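You operate a simulated robot arm through the tools that you are given. There is no shell and no other tool. Be economical: measure what you need, move in short steps, check, and stop when the job is done.

You are at the controls of a simulated robot arm. One attempt, no reset.

TASK
Take the red stirrer and put it on top of the oval dish with a grey tab.
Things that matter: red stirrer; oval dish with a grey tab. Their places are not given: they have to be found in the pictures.

Only the result counts: the job must be done as asked and must still hold three seconds after the hand-in. Knocking over, shifting, dropping, spilling or breaking anything else fails it.

THE ROBOT
A 7-joint arm with a two-finger parallel gripper, fixed in place. Base frame: the origin is at the foot of the arm, x ahead of it, y to its left, z up; the work surface is at about z = 0. Lengths are in mm, angles in degrees, forces in N, time in s.
With the tool pointing down near the work surface it reaches from about 240 to 620 mm from the base axis. Its first joint turns from -66.0 to 66.0 degrees. Payload 2.6 kg.
The TCP is the grasp point between the finger pads, 30 mm short of the fingertips. In the tool frame z runs along the fingers and y along their closing line. Largest opening 94 mm; finger width 28, thickness 10; the body of the gripper, 50 by 96 mm, starts 55 mm behind the TCP.
Orientation is that of the tool frame in the base frame, as a unit quaternion [x, y, z, w]. With the fingers straight down and closing along the base's y, the tool's x points along the base's -x, its y along +y and its z along -z.

THE INTERFACE
- The arm moves only by the tool play_rows. Its argument "rows" is text: rows parted by semicolons, each of 7 numbers parted by spaces: the shift along the tool's x, y, z in units of 250 mm (1.0 is 250 mm), then the turn, a rotation vector about the tool's x, y, z in units of 60 degrees (1.0 is 60 degrees), then the finger opening in m, from 0 to 0.094. In form: x y z wx wy wz gripper; .... A call has 1 to 12 rows; each row is the pose to reach, as a shift and turn from the pose commanded when the call began, along the tool's axes at that moment. A call with a number of a shift or a turn outside -1 to 1 is refused whole. A row lasts 0.2 s, in which the tool goes at most 50 mm and 8.6 degrees; a call with a longer step from one row to the next is refused whole, and so is a gripper value outside its range. Where a pose cannot be reached the arm comes as near as it can. A force on the tool above 40 N (or 10 N above the force at the start of the call, whichever is more), or a blocked arm, ends the call early, and 0.2 s more pass. Each finger travels about 72 mm/s and halts on what it meets, pressing with about 30 N; the grip force reading is that of the motor and also rises with nothing between the fingers. The clock runs only during rows and for 0.2 s after the last one: add rows that repeat a pose to give the fingers time. The reply holds the time, the measured pose of the TCP, the force on the tool along the base axes, the opening and the grip force, in the units named above and with some noise, and new pictures: "show" is both (left out), scene, wrist or none.
- Cameras (640 x 400 px; columns grow to the right, rows downward): "scene" is fixed at [9.3, 413, 582]; the picture's right is [-0.94, -0.33, 0.00], its down [-0.14, 0.41, -0.90] and it looks along [0.30, -0.85, -0.43] (base axes); focal length 315 px, centre (320, 200). "wrist" rides on the gripper at [76, 14, -102] in the tool frame; the picture's right is [-0.18, 0.98, 0.00], its down [-0.75, -0.14, -0.64] and it looks along [-0.63, -0.12, 0.77] (tool axes); focal length 243 px, centre (320, 200).
- measure_at(camera, pixels): for up to 12 pixels [column, row] of the newest picture of that camera ("zoom" is the newest enlarged one), the place [x, y, z] in the base frame of the surface seen there, good to about 2 mm. No time passes.
- enlarge(camera, box): a new picture of the part [left, top, right, bottom] of that camera's present view, enlarged. No time passes.
- sign_off(): hands the job in; it is judged then, once.

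Keep the steps short. Do not move on a guess: measure, check each grasp and each placing, and mend mistakes. In all there are 60 turns and 170 pictures (those below and enlarged ones count). Leave the gripper open and the arm clear of the work at the hand-in unless told otherwise, and finish with a single line.

The tools are called after "Emit:" as a command line: name --argument value ..., lists and objects as JSON in quotes. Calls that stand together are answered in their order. play_rows: Moves the arm, as the interface text tells. Its arguments: {"type":"object","properties":{"rows":{"type":"string"},"show":{"type":"string","enum":["both","scene","wrist","none"]}},"required":["rows"]} The other tools are called the same way: measure_at (camera, pixels) gives the place of the surface under pixels of a picture; enlarge (camera, box) takes an enlarged picture of a part of a camera's view; sign_off () hands the job in.

At the start:

```text
clock: 0.0
tool_pos: [280.4, -355.2, 288.6]
orientation: [0.0, 1.0, 0.001, 0.0]
wrist_force: [0.1, -0.9, 0.3]
width: 93.8
grip_force: 0.1
```

scene: 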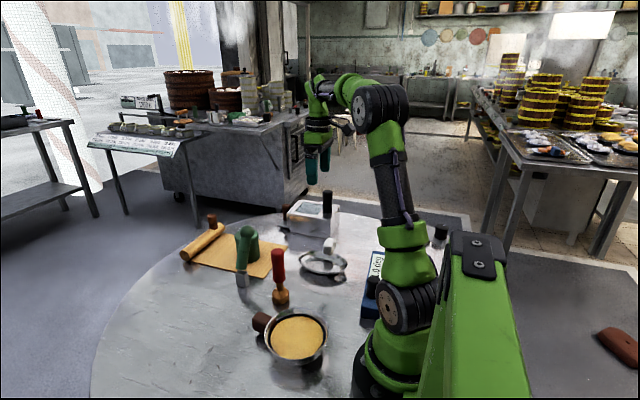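
wrist: 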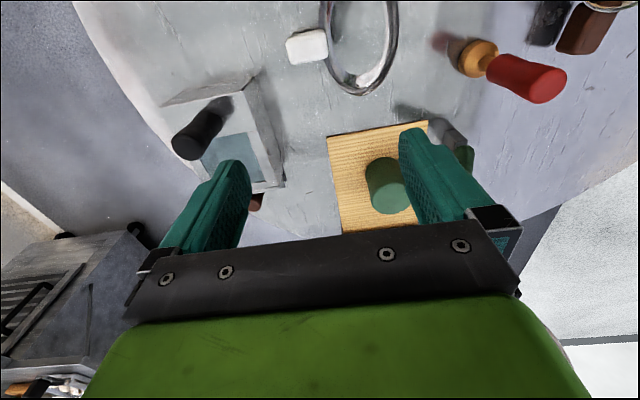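

I see a red-handled object at scene (279,275) and an oval metallic dish at (323,263). I'll enlarge both views to check.

Emit:
enlarge --camera "scene" --box '[170, 180, 400, 370]'

Emit:
enlarge --camera "wrist" --box '[260, 0, 640, 240]'

```text
2.11 times, centred on (285, 275) of scene
```

zoom: 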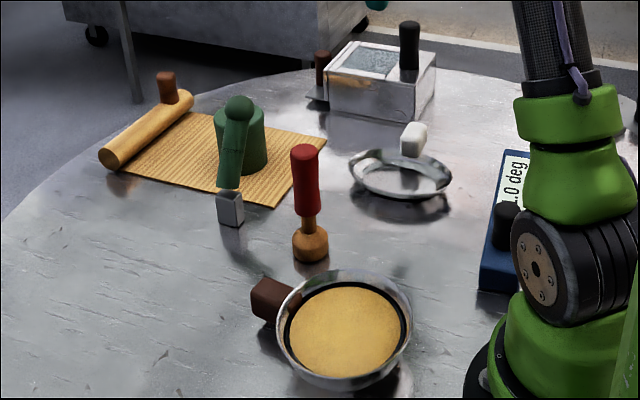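

```text
1.67 times, centred on (450, 120) of wrist
```

zoom: 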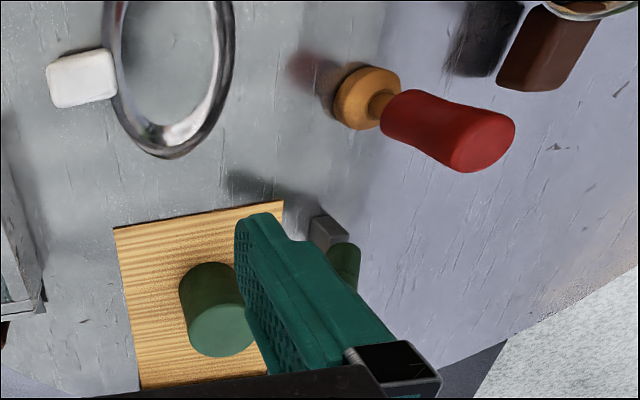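

Standing red stirrer with wooden foot, oval dish with light-grey tab. Measuring the stirrer top, handle, neck and foot, plus the dish's rim, floor and tab.

Emit:
measure_at --camera "scene" --pixels '[[278, 249], [278, 256], [279, 265], [279, 275], [280, 287], [280, 297], [300, 261], [346, 268], [317, 253], [324, 275], [323, 264], [329, 246]]'

Emit:
measure_at --camera "wrist" --pixels '[[535, 82], [560, 85], [510, 75], [480, 58], [470, 60], [360, 40], [357, 90], [388, 40], [330, 40], [307, 46], [360, 10], [380, 205]]'

```text
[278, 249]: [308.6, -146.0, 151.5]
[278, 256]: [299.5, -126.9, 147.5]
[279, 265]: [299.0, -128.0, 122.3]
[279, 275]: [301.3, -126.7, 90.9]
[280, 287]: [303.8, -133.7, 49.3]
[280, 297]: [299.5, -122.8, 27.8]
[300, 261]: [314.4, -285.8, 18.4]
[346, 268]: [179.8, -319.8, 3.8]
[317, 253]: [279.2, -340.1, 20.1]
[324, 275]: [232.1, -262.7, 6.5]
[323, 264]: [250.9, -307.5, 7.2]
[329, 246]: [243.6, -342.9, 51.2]
```

```text
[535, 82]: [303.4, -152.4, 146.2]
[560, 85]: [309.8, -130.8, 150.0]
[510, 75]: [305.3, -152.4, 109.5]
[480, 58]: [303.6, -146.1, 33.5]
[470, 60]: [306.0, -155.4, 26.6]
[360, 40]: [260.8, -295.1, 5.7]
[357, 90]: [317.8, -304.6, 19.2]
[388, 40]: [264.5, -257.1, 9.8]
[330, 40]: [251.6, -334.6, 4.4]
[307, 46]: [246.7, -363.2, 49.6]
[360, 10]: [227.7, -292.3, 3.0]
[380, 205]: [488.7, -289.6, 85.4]
```

The stirrer stands at about (304, -139), top at z≈152. The dish is around (255, -300), rim at z≈20, and its tab reaches z≈50. I'll move above the stirrer at the present height with the fingers open, then measure again.

Emit:
play_rows --rows "-0.016 0.144 0 0 0 0 0.094; -0.032 0.288 0 0 0 0 0.094; -0.048 0.432 0 0 0 0 0.094; -0.064 0.576 0 0 0 0 0.094; -0.08 0.72 0 0 0 0 0.094; -0.094 0.865 0 0 0 0 0.094; -0.094 0.865 0 0 0 0 0.094"

```text
clock: 1.6
tool_pos: [305.3, -136.0, 287.2]
orientation: [0.0, 1.0, 0.0, 0.0]
wrist_force: [-0.1, 0.4, 0.6]
width: 93.7
grip_force: 0.1
```

scene: 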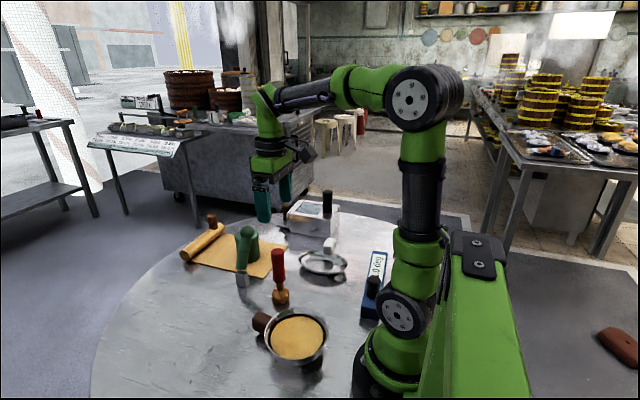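
wrist: 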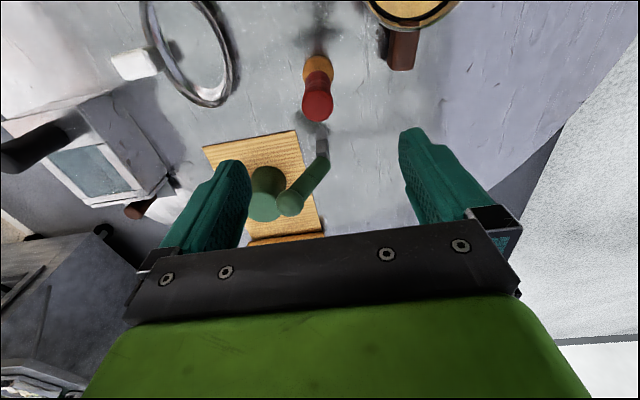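

Above the stirrer. Measuring its head, which is at wrist (317,105), and the green lever top beside it, before descending.

Emit:
measure_at --camera "wrist" --pixels '[[317, 107], [306, 105], [328, 105], [317, 98], [317, 116], [318, 85], [290, 205], [322, 150], [265, 205], [318, 64], [405, 50], [25, 150]]'

```text
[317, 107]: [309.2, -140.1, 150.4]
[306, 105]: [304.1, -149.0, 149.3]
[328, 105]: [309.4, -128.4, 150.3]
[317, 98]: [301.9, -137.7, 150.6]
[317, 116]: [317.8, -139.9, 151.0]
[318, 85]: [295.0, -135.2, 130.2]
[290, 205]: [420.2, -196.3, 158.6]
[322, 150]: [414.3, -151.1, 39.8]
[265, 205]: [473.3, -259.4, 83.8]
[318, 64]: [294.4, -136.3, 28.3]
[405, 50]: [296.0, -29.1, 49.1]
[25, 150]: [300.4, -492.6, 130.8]
```

Stirrer axis is at about (307, -138.5). I'll go down 175 mm to TCP z≈112, correcting the small offset and keeping the fingers open.

Emit:
play_rows --rows "-0.008 -0.010 0.1 0 0 0 0.094; -0.008 -0.010 0.22 0 0 0 0.094; -0.008 -0.010 0.34 0 0 0 0.094; -0.008 -0.010 0.46 0 0 0 0.094; -0.008 -0.010 0.58 0 0 0 0.094; -0.008 -0.010 0.65 0 0 0 0.094; -0.008 -0.010 0.70 0 0 0 0.094; -0.008 -0.010 0.70 0 0 0 0.094"

```text
clock: 3.4
tool_pos: [306.8, -141.8, 113.9]
orientation: [0.0, 1.0, 0.0, 0.0]
wrist_force: [-0.4, 0.3, 0.7]
width: 94.0
grip_force: 0.0
```

scene: 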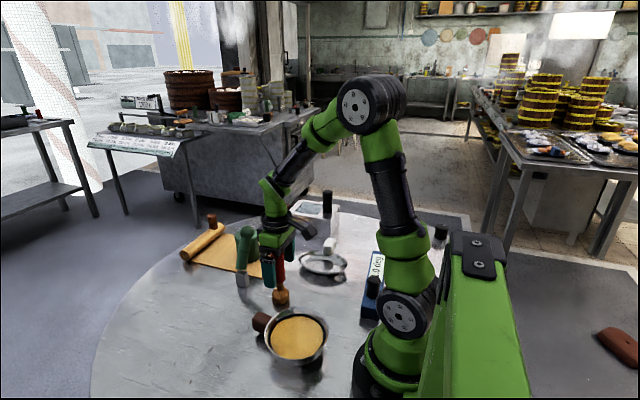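
wrist: 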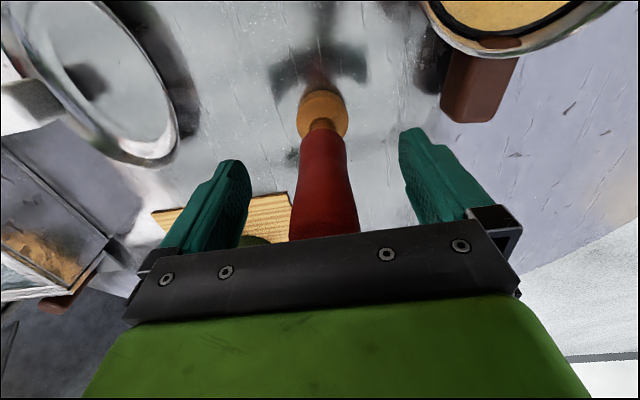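

The stirrer is centred between the fingers, column ≈325 against ≈322 for the finger midpoint. Closing now.

Emit:
play_rows --rows "0 0 0 0 0 0 0.06; 0 0 0 0 0 0 0.035; 0 0 0 0 0 0 0.015; 0 0 0 0 0 0 0.01; 0 0 0 0 0 0 0.01; 0 0 0 0 0 0 0.01"

Emit:
measure_at --camera "wrist" --pixels '[[100, 70], [150, 160], [130, 15], [40, 15], [90, 130], [182, 120], [25, 100], [60, 40], [125, 110], [322, 95], [322, 132]]'

```text
clock: 4.8
tool_pos: [305.5, -141.2, 114.3]
orientation: [0.0, 1.0, 0.0, -0.001]
wrist_force: [0.2, 0.6, -0.5]
width: 30.7
grip_force: 29.9
```

scene: 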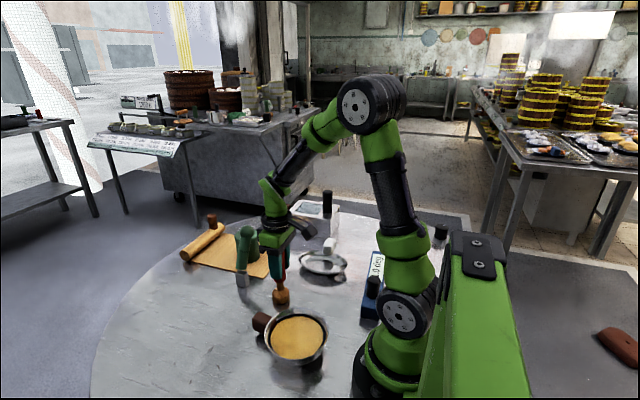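
wrist: 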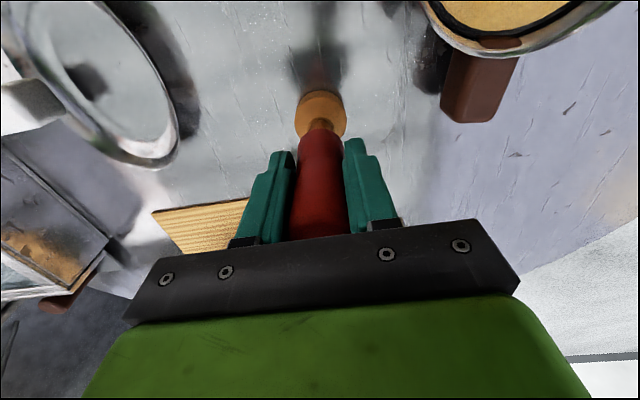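

```text
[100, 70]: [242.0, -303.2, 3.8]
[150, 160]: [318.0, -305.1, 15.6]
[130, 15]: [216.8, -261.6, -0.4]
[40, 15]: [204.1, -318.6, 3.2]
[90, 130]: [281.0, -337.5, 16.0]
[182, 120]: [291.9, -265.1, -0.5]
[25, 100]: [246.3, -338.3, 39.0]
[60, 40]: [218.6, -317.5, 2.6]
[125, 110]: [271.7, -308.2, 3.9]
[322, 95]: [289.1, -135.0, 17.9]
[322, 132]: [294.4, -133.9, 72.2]
```

The stirrer is held (width 30.7, grip 30 N). I'll lift it 62 mm straight up and check.

Emit:
play_rows --rows "0 0 -0.04 0 0 0 0.01; 0 0 -0.12 0 0 0 0.01; 0 0 -0.20 0 0 0 0.01; 0 0 -0.25 0 0 0 0.01; 0 0 -0.25 0 0 0 0.01"

```text
clock: 6.0
tool_pos: [305.5, -140.3, 175.9]
orientation: [0.0, 1.0, 0.0, 0.0]
wrist_force: [-0.5, 0.3, -1.9]
width: 30.4
grip_force: 29.7
```

scene: 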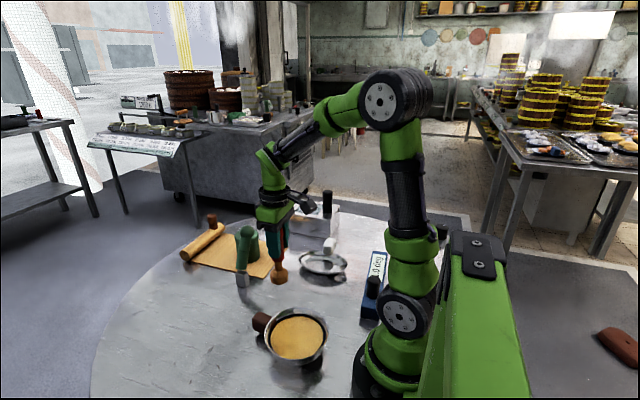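
wrist: 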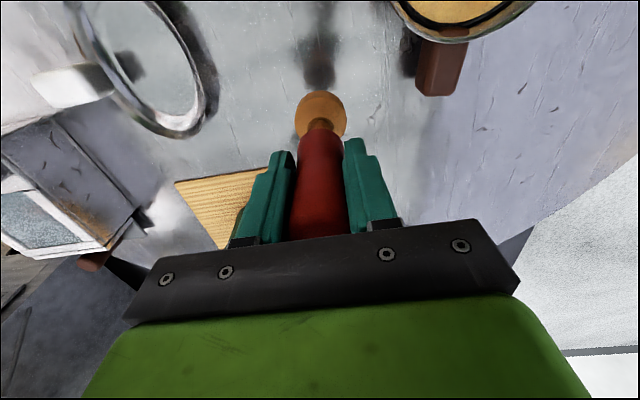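

It lifted cleanly. Next I move level to above the dish centre at about (253, -298).

Emit:
play_rows --rows "0.03 -0.09 0 0 0 0 0.01; 0.07 -0.21 0 0 0 0 0.01; 0.11 -0.33 0 0 0 0 0.01; 0.15 -0.45 0 0 0 0 0.01; 0.185 -0.56 0 0 0 0 0.01; 0.208 -0.63 0 0 0 0 0.01; 0.208 -0.63 0 0 0 0 0.01"

```text
clock: 7.6
tool_pos: [254.7, -299.0, 176.0]
orientation: [0.0, 1.0, 0.0, 0.0]
wrist_force: [-0.3, -0.3, -1.3]
width: 30.5
grip_force: 29.9
```

scene: 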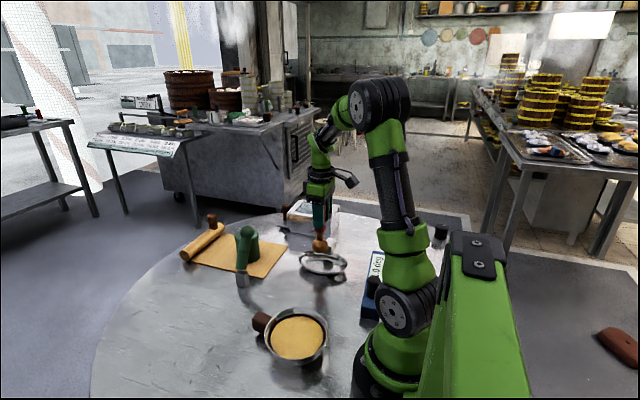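
wrist: 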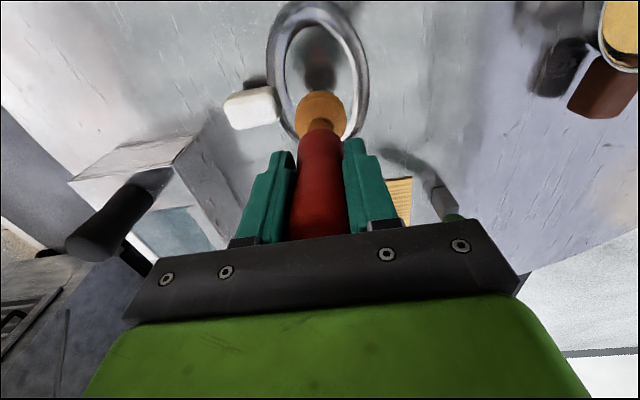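

Above the dish. I'll measure the dish rim ends, sides, floor and tab in this wrist view to fix the centre.

Emit:
enlarge --camera "wrist" --box '[210, 0, 410, 150]'

Emit:
measure_at --camera "wrist" --pixels '[[312, 4], [300, 6], [277, 70], [366, 75], [359, 125], [285, 120], [320, 60], [350, 80], [297, 70], [315, 35], [250, 108], [320, 95]]'

```text
2.67 times, centred on (310, 75) of wrist
```

zoom: 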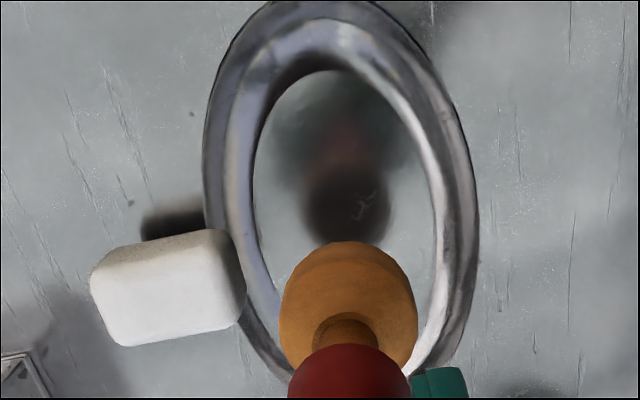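

```text
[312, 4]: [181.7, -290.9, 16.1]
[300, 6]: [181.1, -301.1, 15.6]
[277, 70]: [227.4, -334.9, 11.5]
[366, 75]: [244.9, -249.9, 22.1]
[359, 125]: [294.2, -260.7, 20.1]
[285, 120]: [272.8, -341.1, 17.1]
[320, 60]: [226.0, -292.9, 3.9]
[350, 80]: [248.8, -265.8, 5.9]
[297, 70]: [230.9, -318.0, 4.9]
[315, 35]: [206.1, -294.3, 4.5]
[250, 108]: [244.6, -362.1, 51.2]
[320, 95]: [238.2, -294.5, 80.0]
```

Dish centre is ≈(251, -296), floor z≈4.5. The foot hangs at about (255, -296). I'll shift 4 mm towards the base and lower 52 mm, so the foot stops just above the floor.

Emit:
play_rows --rows "0.014 0.008 0.04 0 0 0 0.01; 0.014 0.008 0.10 0 0 0 0.01; 0.014 0.008 0.16 0 0 0 0.01; 0.014 0.008 0.19 0 0 0 0.01; 0.014 0.008 0.208 0 0 0 0.01; 0.014 0.008 0.208 0 0 0 0.01"

```text
clock: 9.0
tool_pos: [252.1, -298.1, 126.9]
orientation: [0.001, 1.0, -0.002, 0.002]
wrist_force: [6.6, -1.4, 25.3]
width: 30.1
grip_force: 29.8
```

scene: 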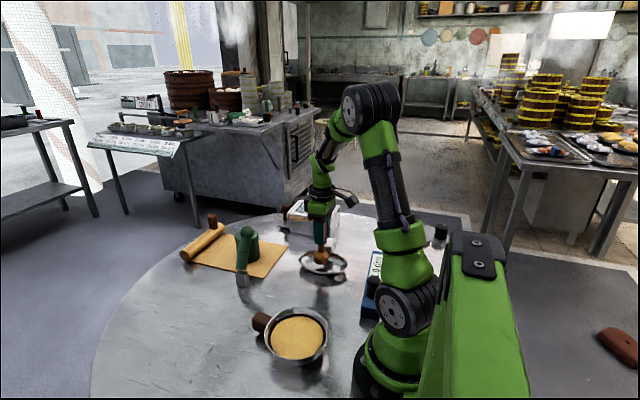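
wrist: 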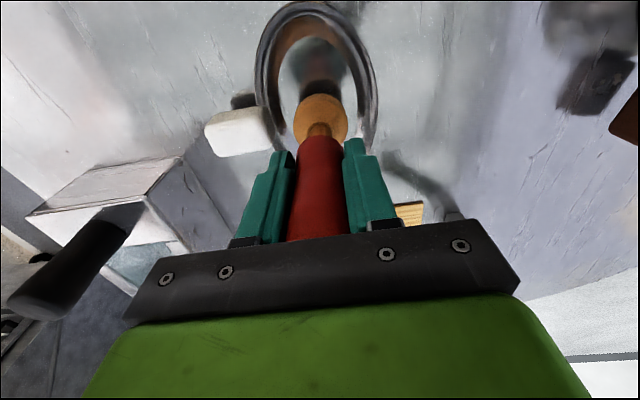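

There is 25 N of contact already at z≈127, about 8 mm higher than expected. I'll look closely before doing anything.

Emit:
enlarge --camera "scene" --box '[270, 210, 370, 300]'

Emit:
enlarge --camera "wrist" --box '[220, 0, 420, 150]'

Emit:
measure_at --camera "wrist" --pixels '[[320, 97], [300, 112], [340, 112], [320, 85], [318, 5], [372, 80], [345, 80], [262, 70], [320, 60], [350, 115], [292, 115]]'

```text
4.44 times, centred on (320, 255) of scene
```

zoom: 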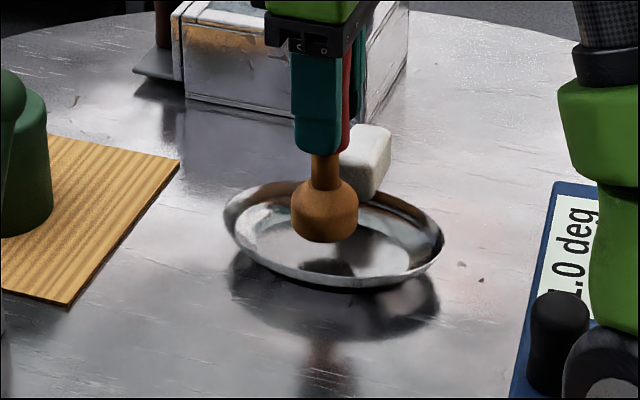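

```text
2.67 times, centred on (320, 75) of wrist
```

zoom: 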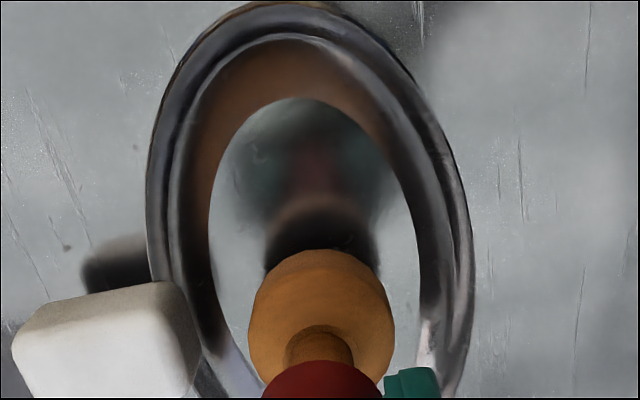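

```text
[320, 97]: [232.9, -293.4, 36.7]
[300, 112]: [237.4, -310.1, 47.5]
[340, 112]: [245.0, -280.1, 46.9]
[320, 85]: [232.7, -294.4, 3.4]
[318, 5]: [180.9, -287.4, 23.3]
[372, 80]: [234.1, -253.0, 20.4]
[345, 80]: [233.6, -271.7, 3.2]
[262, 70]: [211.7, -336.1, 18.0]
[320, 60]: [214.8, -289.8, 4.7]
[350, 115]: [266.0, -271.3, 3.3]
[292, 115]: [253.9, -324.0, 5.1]
```

The foot seems to hover over the floor, clear of the walls, while the force says contact. I'll measure the foot's lower edge from the scene camera and raise 5 mm to see whether the force goes.

Emit:
measure_at --camera "scene" --pixels '[[321, 263], [321, 262], [318, 262], [325, 262], [321, 258], [321, 266], [316, 257], [326, 257]]'

Emit:
play_rows --rows "0 0 -0.01 0 0 0 0.01; 0 0 -0.02 0 0 0 0.01; 0 0 -0.02 0 0 0 0.01"

```text
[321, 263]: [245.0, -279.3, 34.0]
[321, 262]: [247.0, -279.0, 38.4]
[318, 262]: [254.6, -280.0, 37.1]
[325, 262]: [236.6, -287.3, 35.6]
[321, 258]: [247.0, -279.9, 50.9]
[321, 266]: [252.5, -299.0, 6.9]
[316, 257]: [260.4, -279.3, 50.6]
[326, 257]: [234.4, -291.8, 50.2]
```

```text
clock: 9.8
tool_pos: [250.4, -296.1, 128.3]
orientation: [-0.001, 1.0, 0.001, -0.001]
wrist_force: [0.3, -0.3, -1.7]
width: 29.9
grip_force: 29.6
```

scene: 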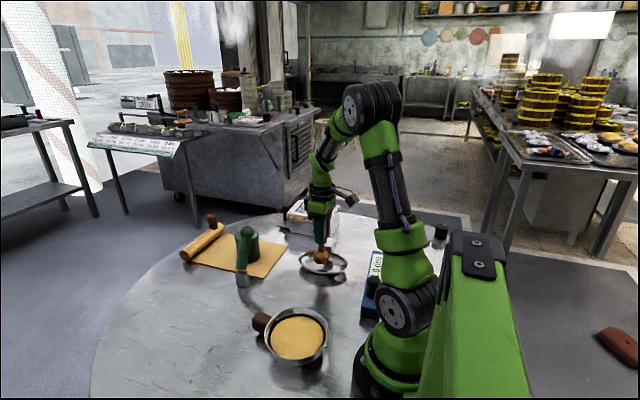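
wrist: 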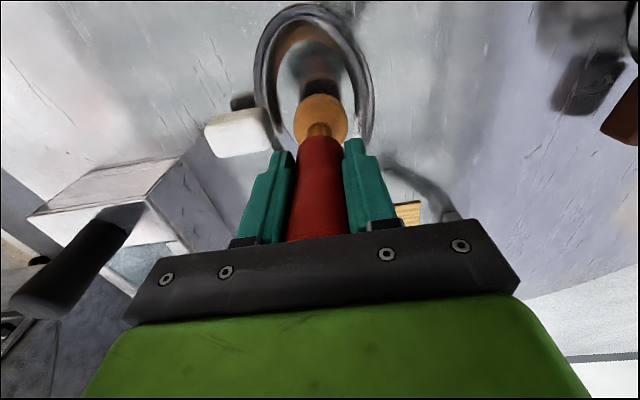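

With a small raise the force is gone. The geometry suggests the foot's lower edge is at z≈26 and may have slid up in the grip. I'll enlarge to see the foot and dish now.

Emit:
enlarge --camera "scene" --box '[290, 220, 360, 290]'

Emit:
enlarge --camera "wrist" --box '[220, 60, 420, 250]'

```text
5.71 times, centred on (325, 255) of scene
```

zoom: 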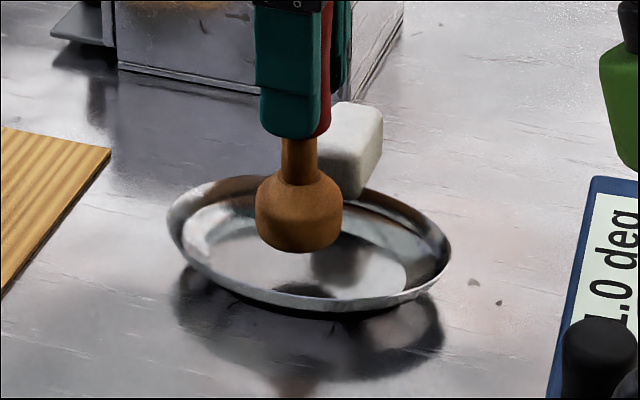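

```text
2.11 times, centred on (320, 155) of wrist
```

zoom: 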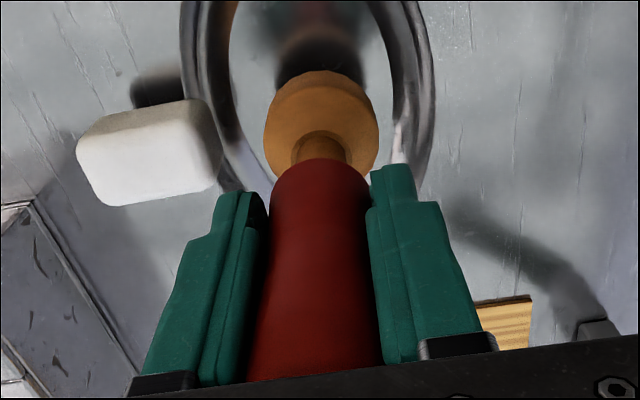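

The foot hovers visually, so the dish's solid top appears to lie near rim height. I'll lower in tiny steps to find gentle contact again and read the forces.

Emit:
play_rows --rows "0 0 0.006 0 0 0 0.01; 0 0 0.010 0 0 0 0.01; 0 0 0.010 0 0 0 0.01" --show "none"

```text
clock: 10.6
tool_pos: [250.5, -295.3, 126.3]
orientation: [0.0, 1.0, -0.001, 0.0]
wrist_force: [-0.2, -0.9, -2.3]
width: 30.4
grip_force: 30.1
```

Emit:
play_rows --rows "0 0 0.004 0 0 0 0.01; 0 0 0.006 0 0 0 0.01; 0 0 0.006 0 0 0 0.01" --show "none"

```text
clock: 11.4
tool_pos: [250.8, -295.9, 124.9]
orientation: [0.0, 1.0, -0.001, 0.0]
wrist_force: [0.6, 0.5, -1.5]
width: 30.3
grip_force: 30.2
```

No contact yet at 125. Another 1.5 mm.

Emit:
play_rows --rows "0 0 0.004 0 0 0 0.01; 0 0 0.006 0 0 0 0.01; 0 0 0.006 0 0 0 0.01" --show "none"

```text
clock: 12.2
tool_pos: [251.0, -297.5, 124.9]
orientation: [0.0, 1.0, -0.001, 0.001]
wrist_force: [-3.4, 4.8, 23.5]
width: 30.3
grip_force: 29.9
```

Contact again at commanded z≈123.5 with 23 N. I'll enlarge both views and measure the foot and the dish to see what is touching.

Emit:
enlarge --camera "wrist" --box '[260, 50, 380, 140]'

Emit:
enlarge --camera "scene" --box '[295, 225, 350, 285]'

Emit:
measure_at --camera "zoom" --pixels '[[300, 240], [300, 250], [300, 255], [300, 260], [300, 265], [300, 270], [300, 290], [300, 310], [260, 240], [340, 240]]'

```text
4.44 times, centred on (320, 95) of wrist
```

zoom: 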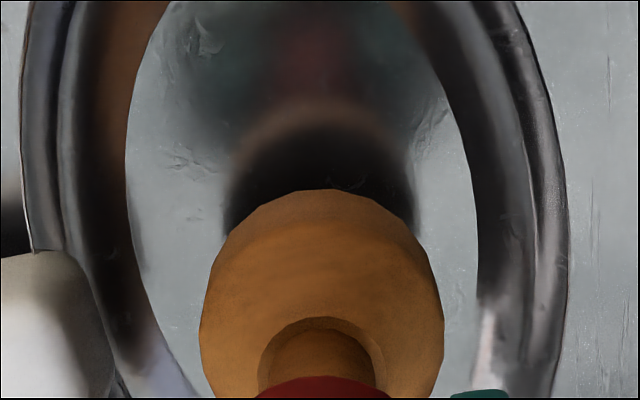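

```text
6.67 times, centred on (322, 255) of scene
```

zoom: 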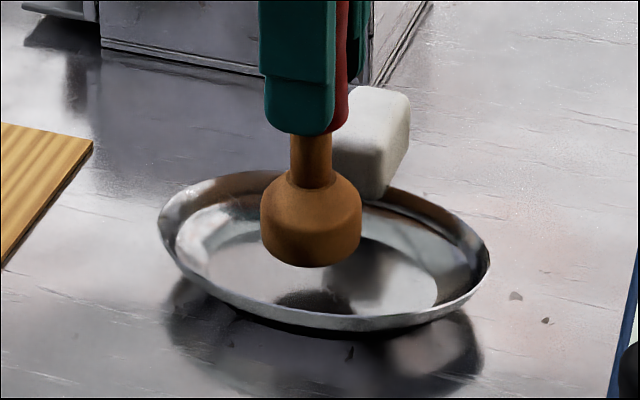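

```text
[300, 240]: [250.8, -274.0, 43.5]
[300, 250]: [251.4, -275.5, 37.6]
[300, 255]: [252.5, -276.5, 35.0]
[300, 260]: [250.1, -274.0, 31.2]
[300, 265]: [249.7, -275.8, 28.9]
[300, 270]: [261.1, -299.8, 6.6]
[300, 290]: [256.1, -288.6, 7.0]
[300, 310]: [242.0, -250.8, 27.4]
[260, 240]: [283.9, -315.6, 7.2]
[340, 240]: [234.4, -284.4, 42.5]
```

The foot's lower edge is at z≈28, level with the front rim (27). So the foot rests on the dish's solid top at rim height. I'll relieve the pressure by 0.75 mm and open only slightly, using the fingers as a guide, to see whether the stirrer stays.

Emit:
play_rows --rows "0 0 -0.003 0 0 0 0.01; 0 0 -0.003 0 0 0 0.033; 0 0 -0.003 0 0 0 0.034; 0 0 -0.003 0 0 0 0.034; 0 0 -0.003 0 0 0 0.034"

Emit:
enlarge --camera "scene" --box '[295, 225, 350, 285]'

Emit:
measure_at --camera "zoom" --pixels '[[300, 240], [300, 250], [300, 260], [300, 265], [300, 270], [300, 275], [300, 280]]'

```text
clock: 13.4
tool_pos: [250.8, -296.0, 123.3]
orientation: [0.0, 1.0, 0.0, 0.0]
wrist_force: [-0.4, 0.7, 0.6]
width: 33.9
grip_force: 0.0
```

scene: 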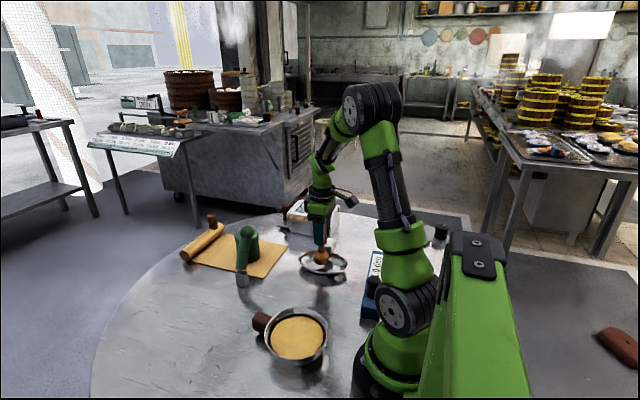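
wrist: 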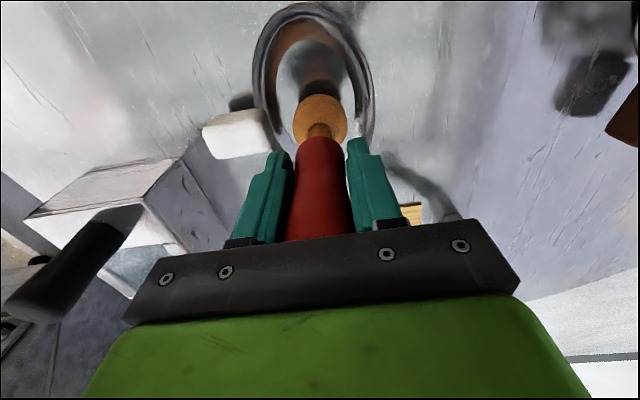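

```text
6.67 times, centred on (322, 255) of scene
```

zoom: 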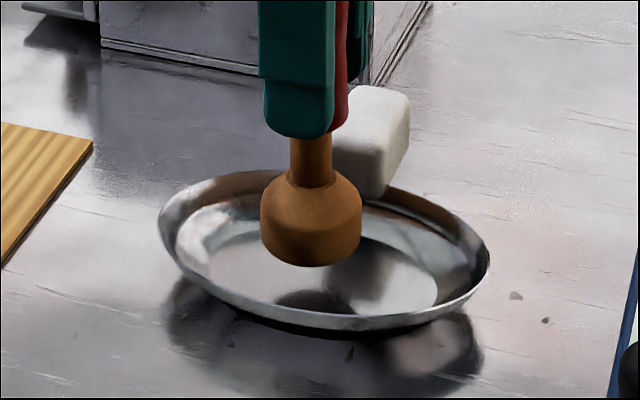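

```text
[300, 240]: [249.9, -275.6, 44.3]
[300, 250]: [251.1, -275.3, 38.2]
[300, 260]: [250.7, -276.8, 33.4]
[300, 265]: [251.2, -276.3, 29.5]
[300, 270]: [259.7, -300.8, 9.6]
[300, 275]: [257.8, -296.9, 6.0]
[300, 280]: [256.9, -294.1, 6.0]
```

The grip force is 0 and the stirrer has not moved, so it stands freely on the dish. Now I open gently, watching it.

Emit:
play_rows --rows "0 0 0 0 0 0 0.04; 0 0 0 0 0 0 0.048; 0 0 0 0 0 0 0.06; 0 0 0 0 0 0 0.075; 0 0 0 0 0 0 0.085; 0 0 0 0 0 0 0.085"

```text
clock: 14.8
tool_pos: [251.9, -296.2, 123.6]
orientation: [-0.001, 1.0, -0.001, 0.0]
wrist_force: [-0.2, -0.2, -0.2]
width: 85.0
grip_force: 0.1
```

scene: 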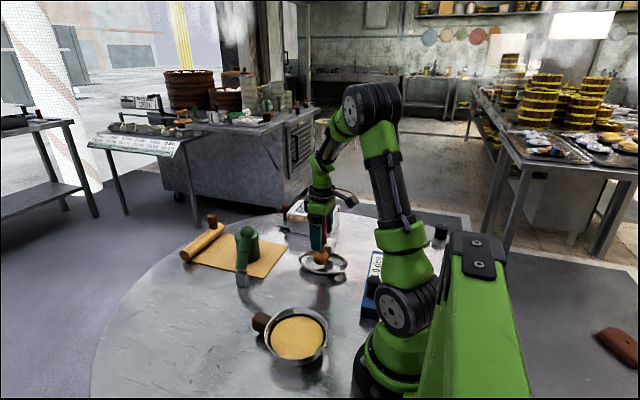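
wrist: 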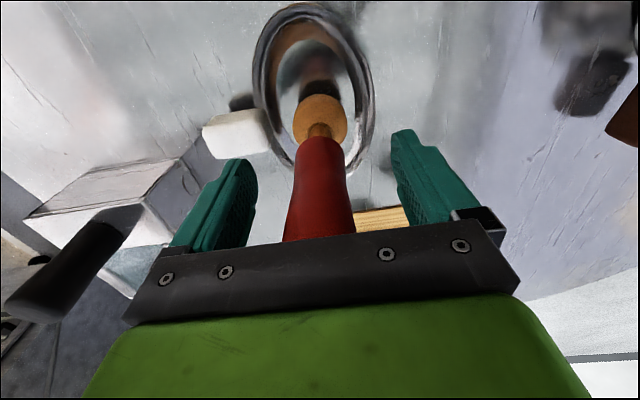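

The stirrer seems to lean slightly in the scene view, so I'll enlarge to check.

Emit:
enlarge --camera "scene" --box '[295, 215, 350, 285]'

Emit:
measure_at --camera "wrist" --pixels '[[320, 97], [300, 112], [340, 112], [320, 132], [320, 150], [320, 180], [320, 210], [320, 230], [293, 210], [350, 210]]'

```text
5.71 times, centred on (322, 250) of scene
```

zoom: 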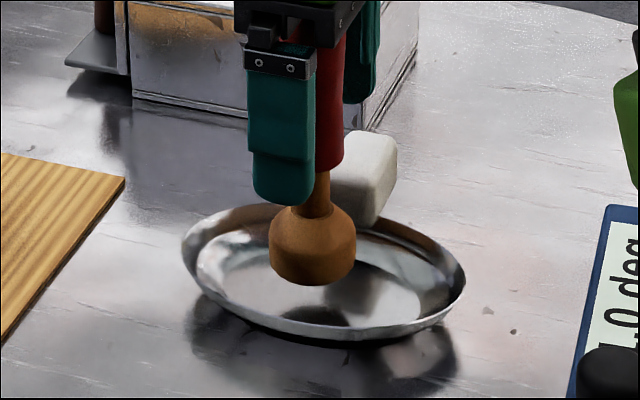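

```text
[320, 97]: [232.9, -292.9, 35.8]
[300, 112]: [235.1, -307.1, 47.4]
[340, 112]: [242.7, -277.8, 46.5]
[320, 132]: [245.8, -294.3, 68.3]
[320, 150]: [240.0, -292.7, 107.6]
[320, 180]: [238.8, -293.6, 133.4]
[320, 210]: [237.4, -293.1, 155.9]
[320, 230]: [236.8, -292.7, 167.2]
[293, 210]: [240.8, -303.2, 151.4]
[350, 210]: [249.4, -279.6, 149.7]
```

It stands upright, with an even taper from foot to handle and no lean. I'll withdraw straight up 165 mm.

Emit:
play_rows --rows "0 0 -0.03 0 0 0 0.085; 0 0 -0.09 0 0 0 0.085; 0 0 -0.18 0 0 0 0.085; 0 0 -0.29 0 0 0 0.085; 0 0 -0.41 0 0 0 0.085; 0 0 -0.53 0 0 0 0.085; 0 0 -0.66 0 0 0 0.085; 0 0 -0.66 0 0 0 0.085"

Emit:
enlarge --camera "scene" --box '[270, 200, 370, 300]'

```text
clock: 16.6
tool_pos: [251.9, -295.9, 290.7]
orientation: [0.0, 1.0, 0.0, 0.0]
wrist_force: [-0.4, 0.6, 0.9]
width: 85.3
grip_force: 0.0
```

scene: 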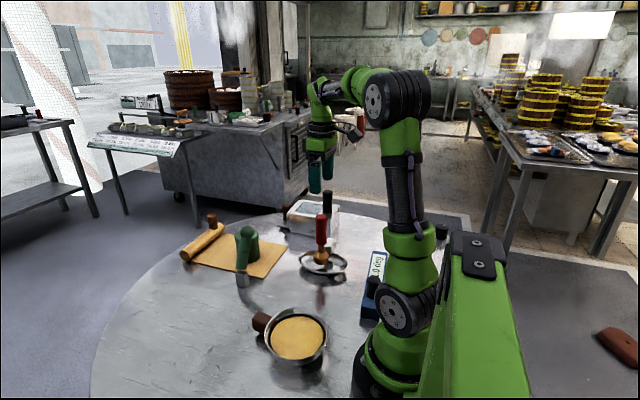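
wrist: 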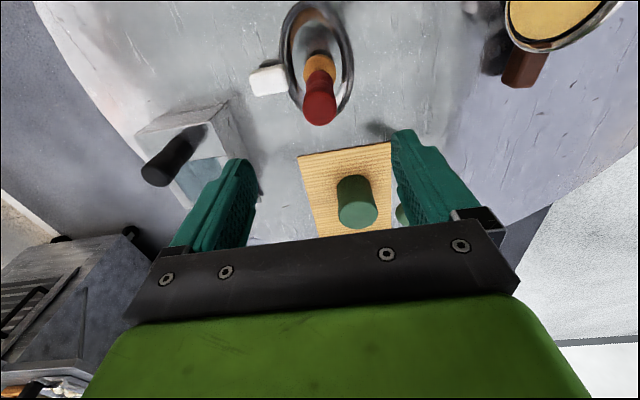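

```text
4.00 times, centred on (320, 250) of scene
```

zoom: 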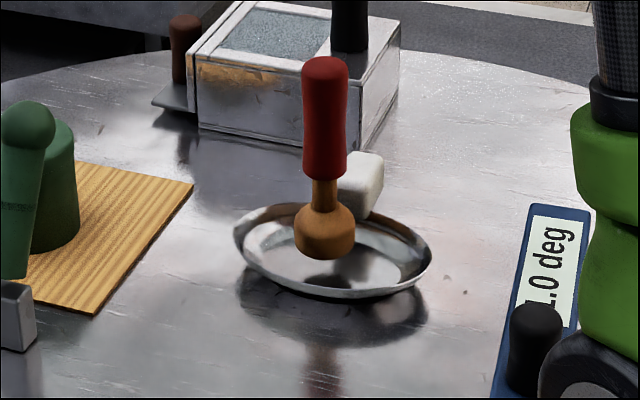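

The stirrer stands upright and still at the middle of the dish, and nothing else has moved. The gripper is open and clear, so I'm handing in.

Emit:
sign_off

```text
The job is handed in.
```

The red stirrer is standing upright on the oval dish with the grey tab, and the gripper is open and clear above it; in the pictures its foot sits at about rim height, not on the dish floor.
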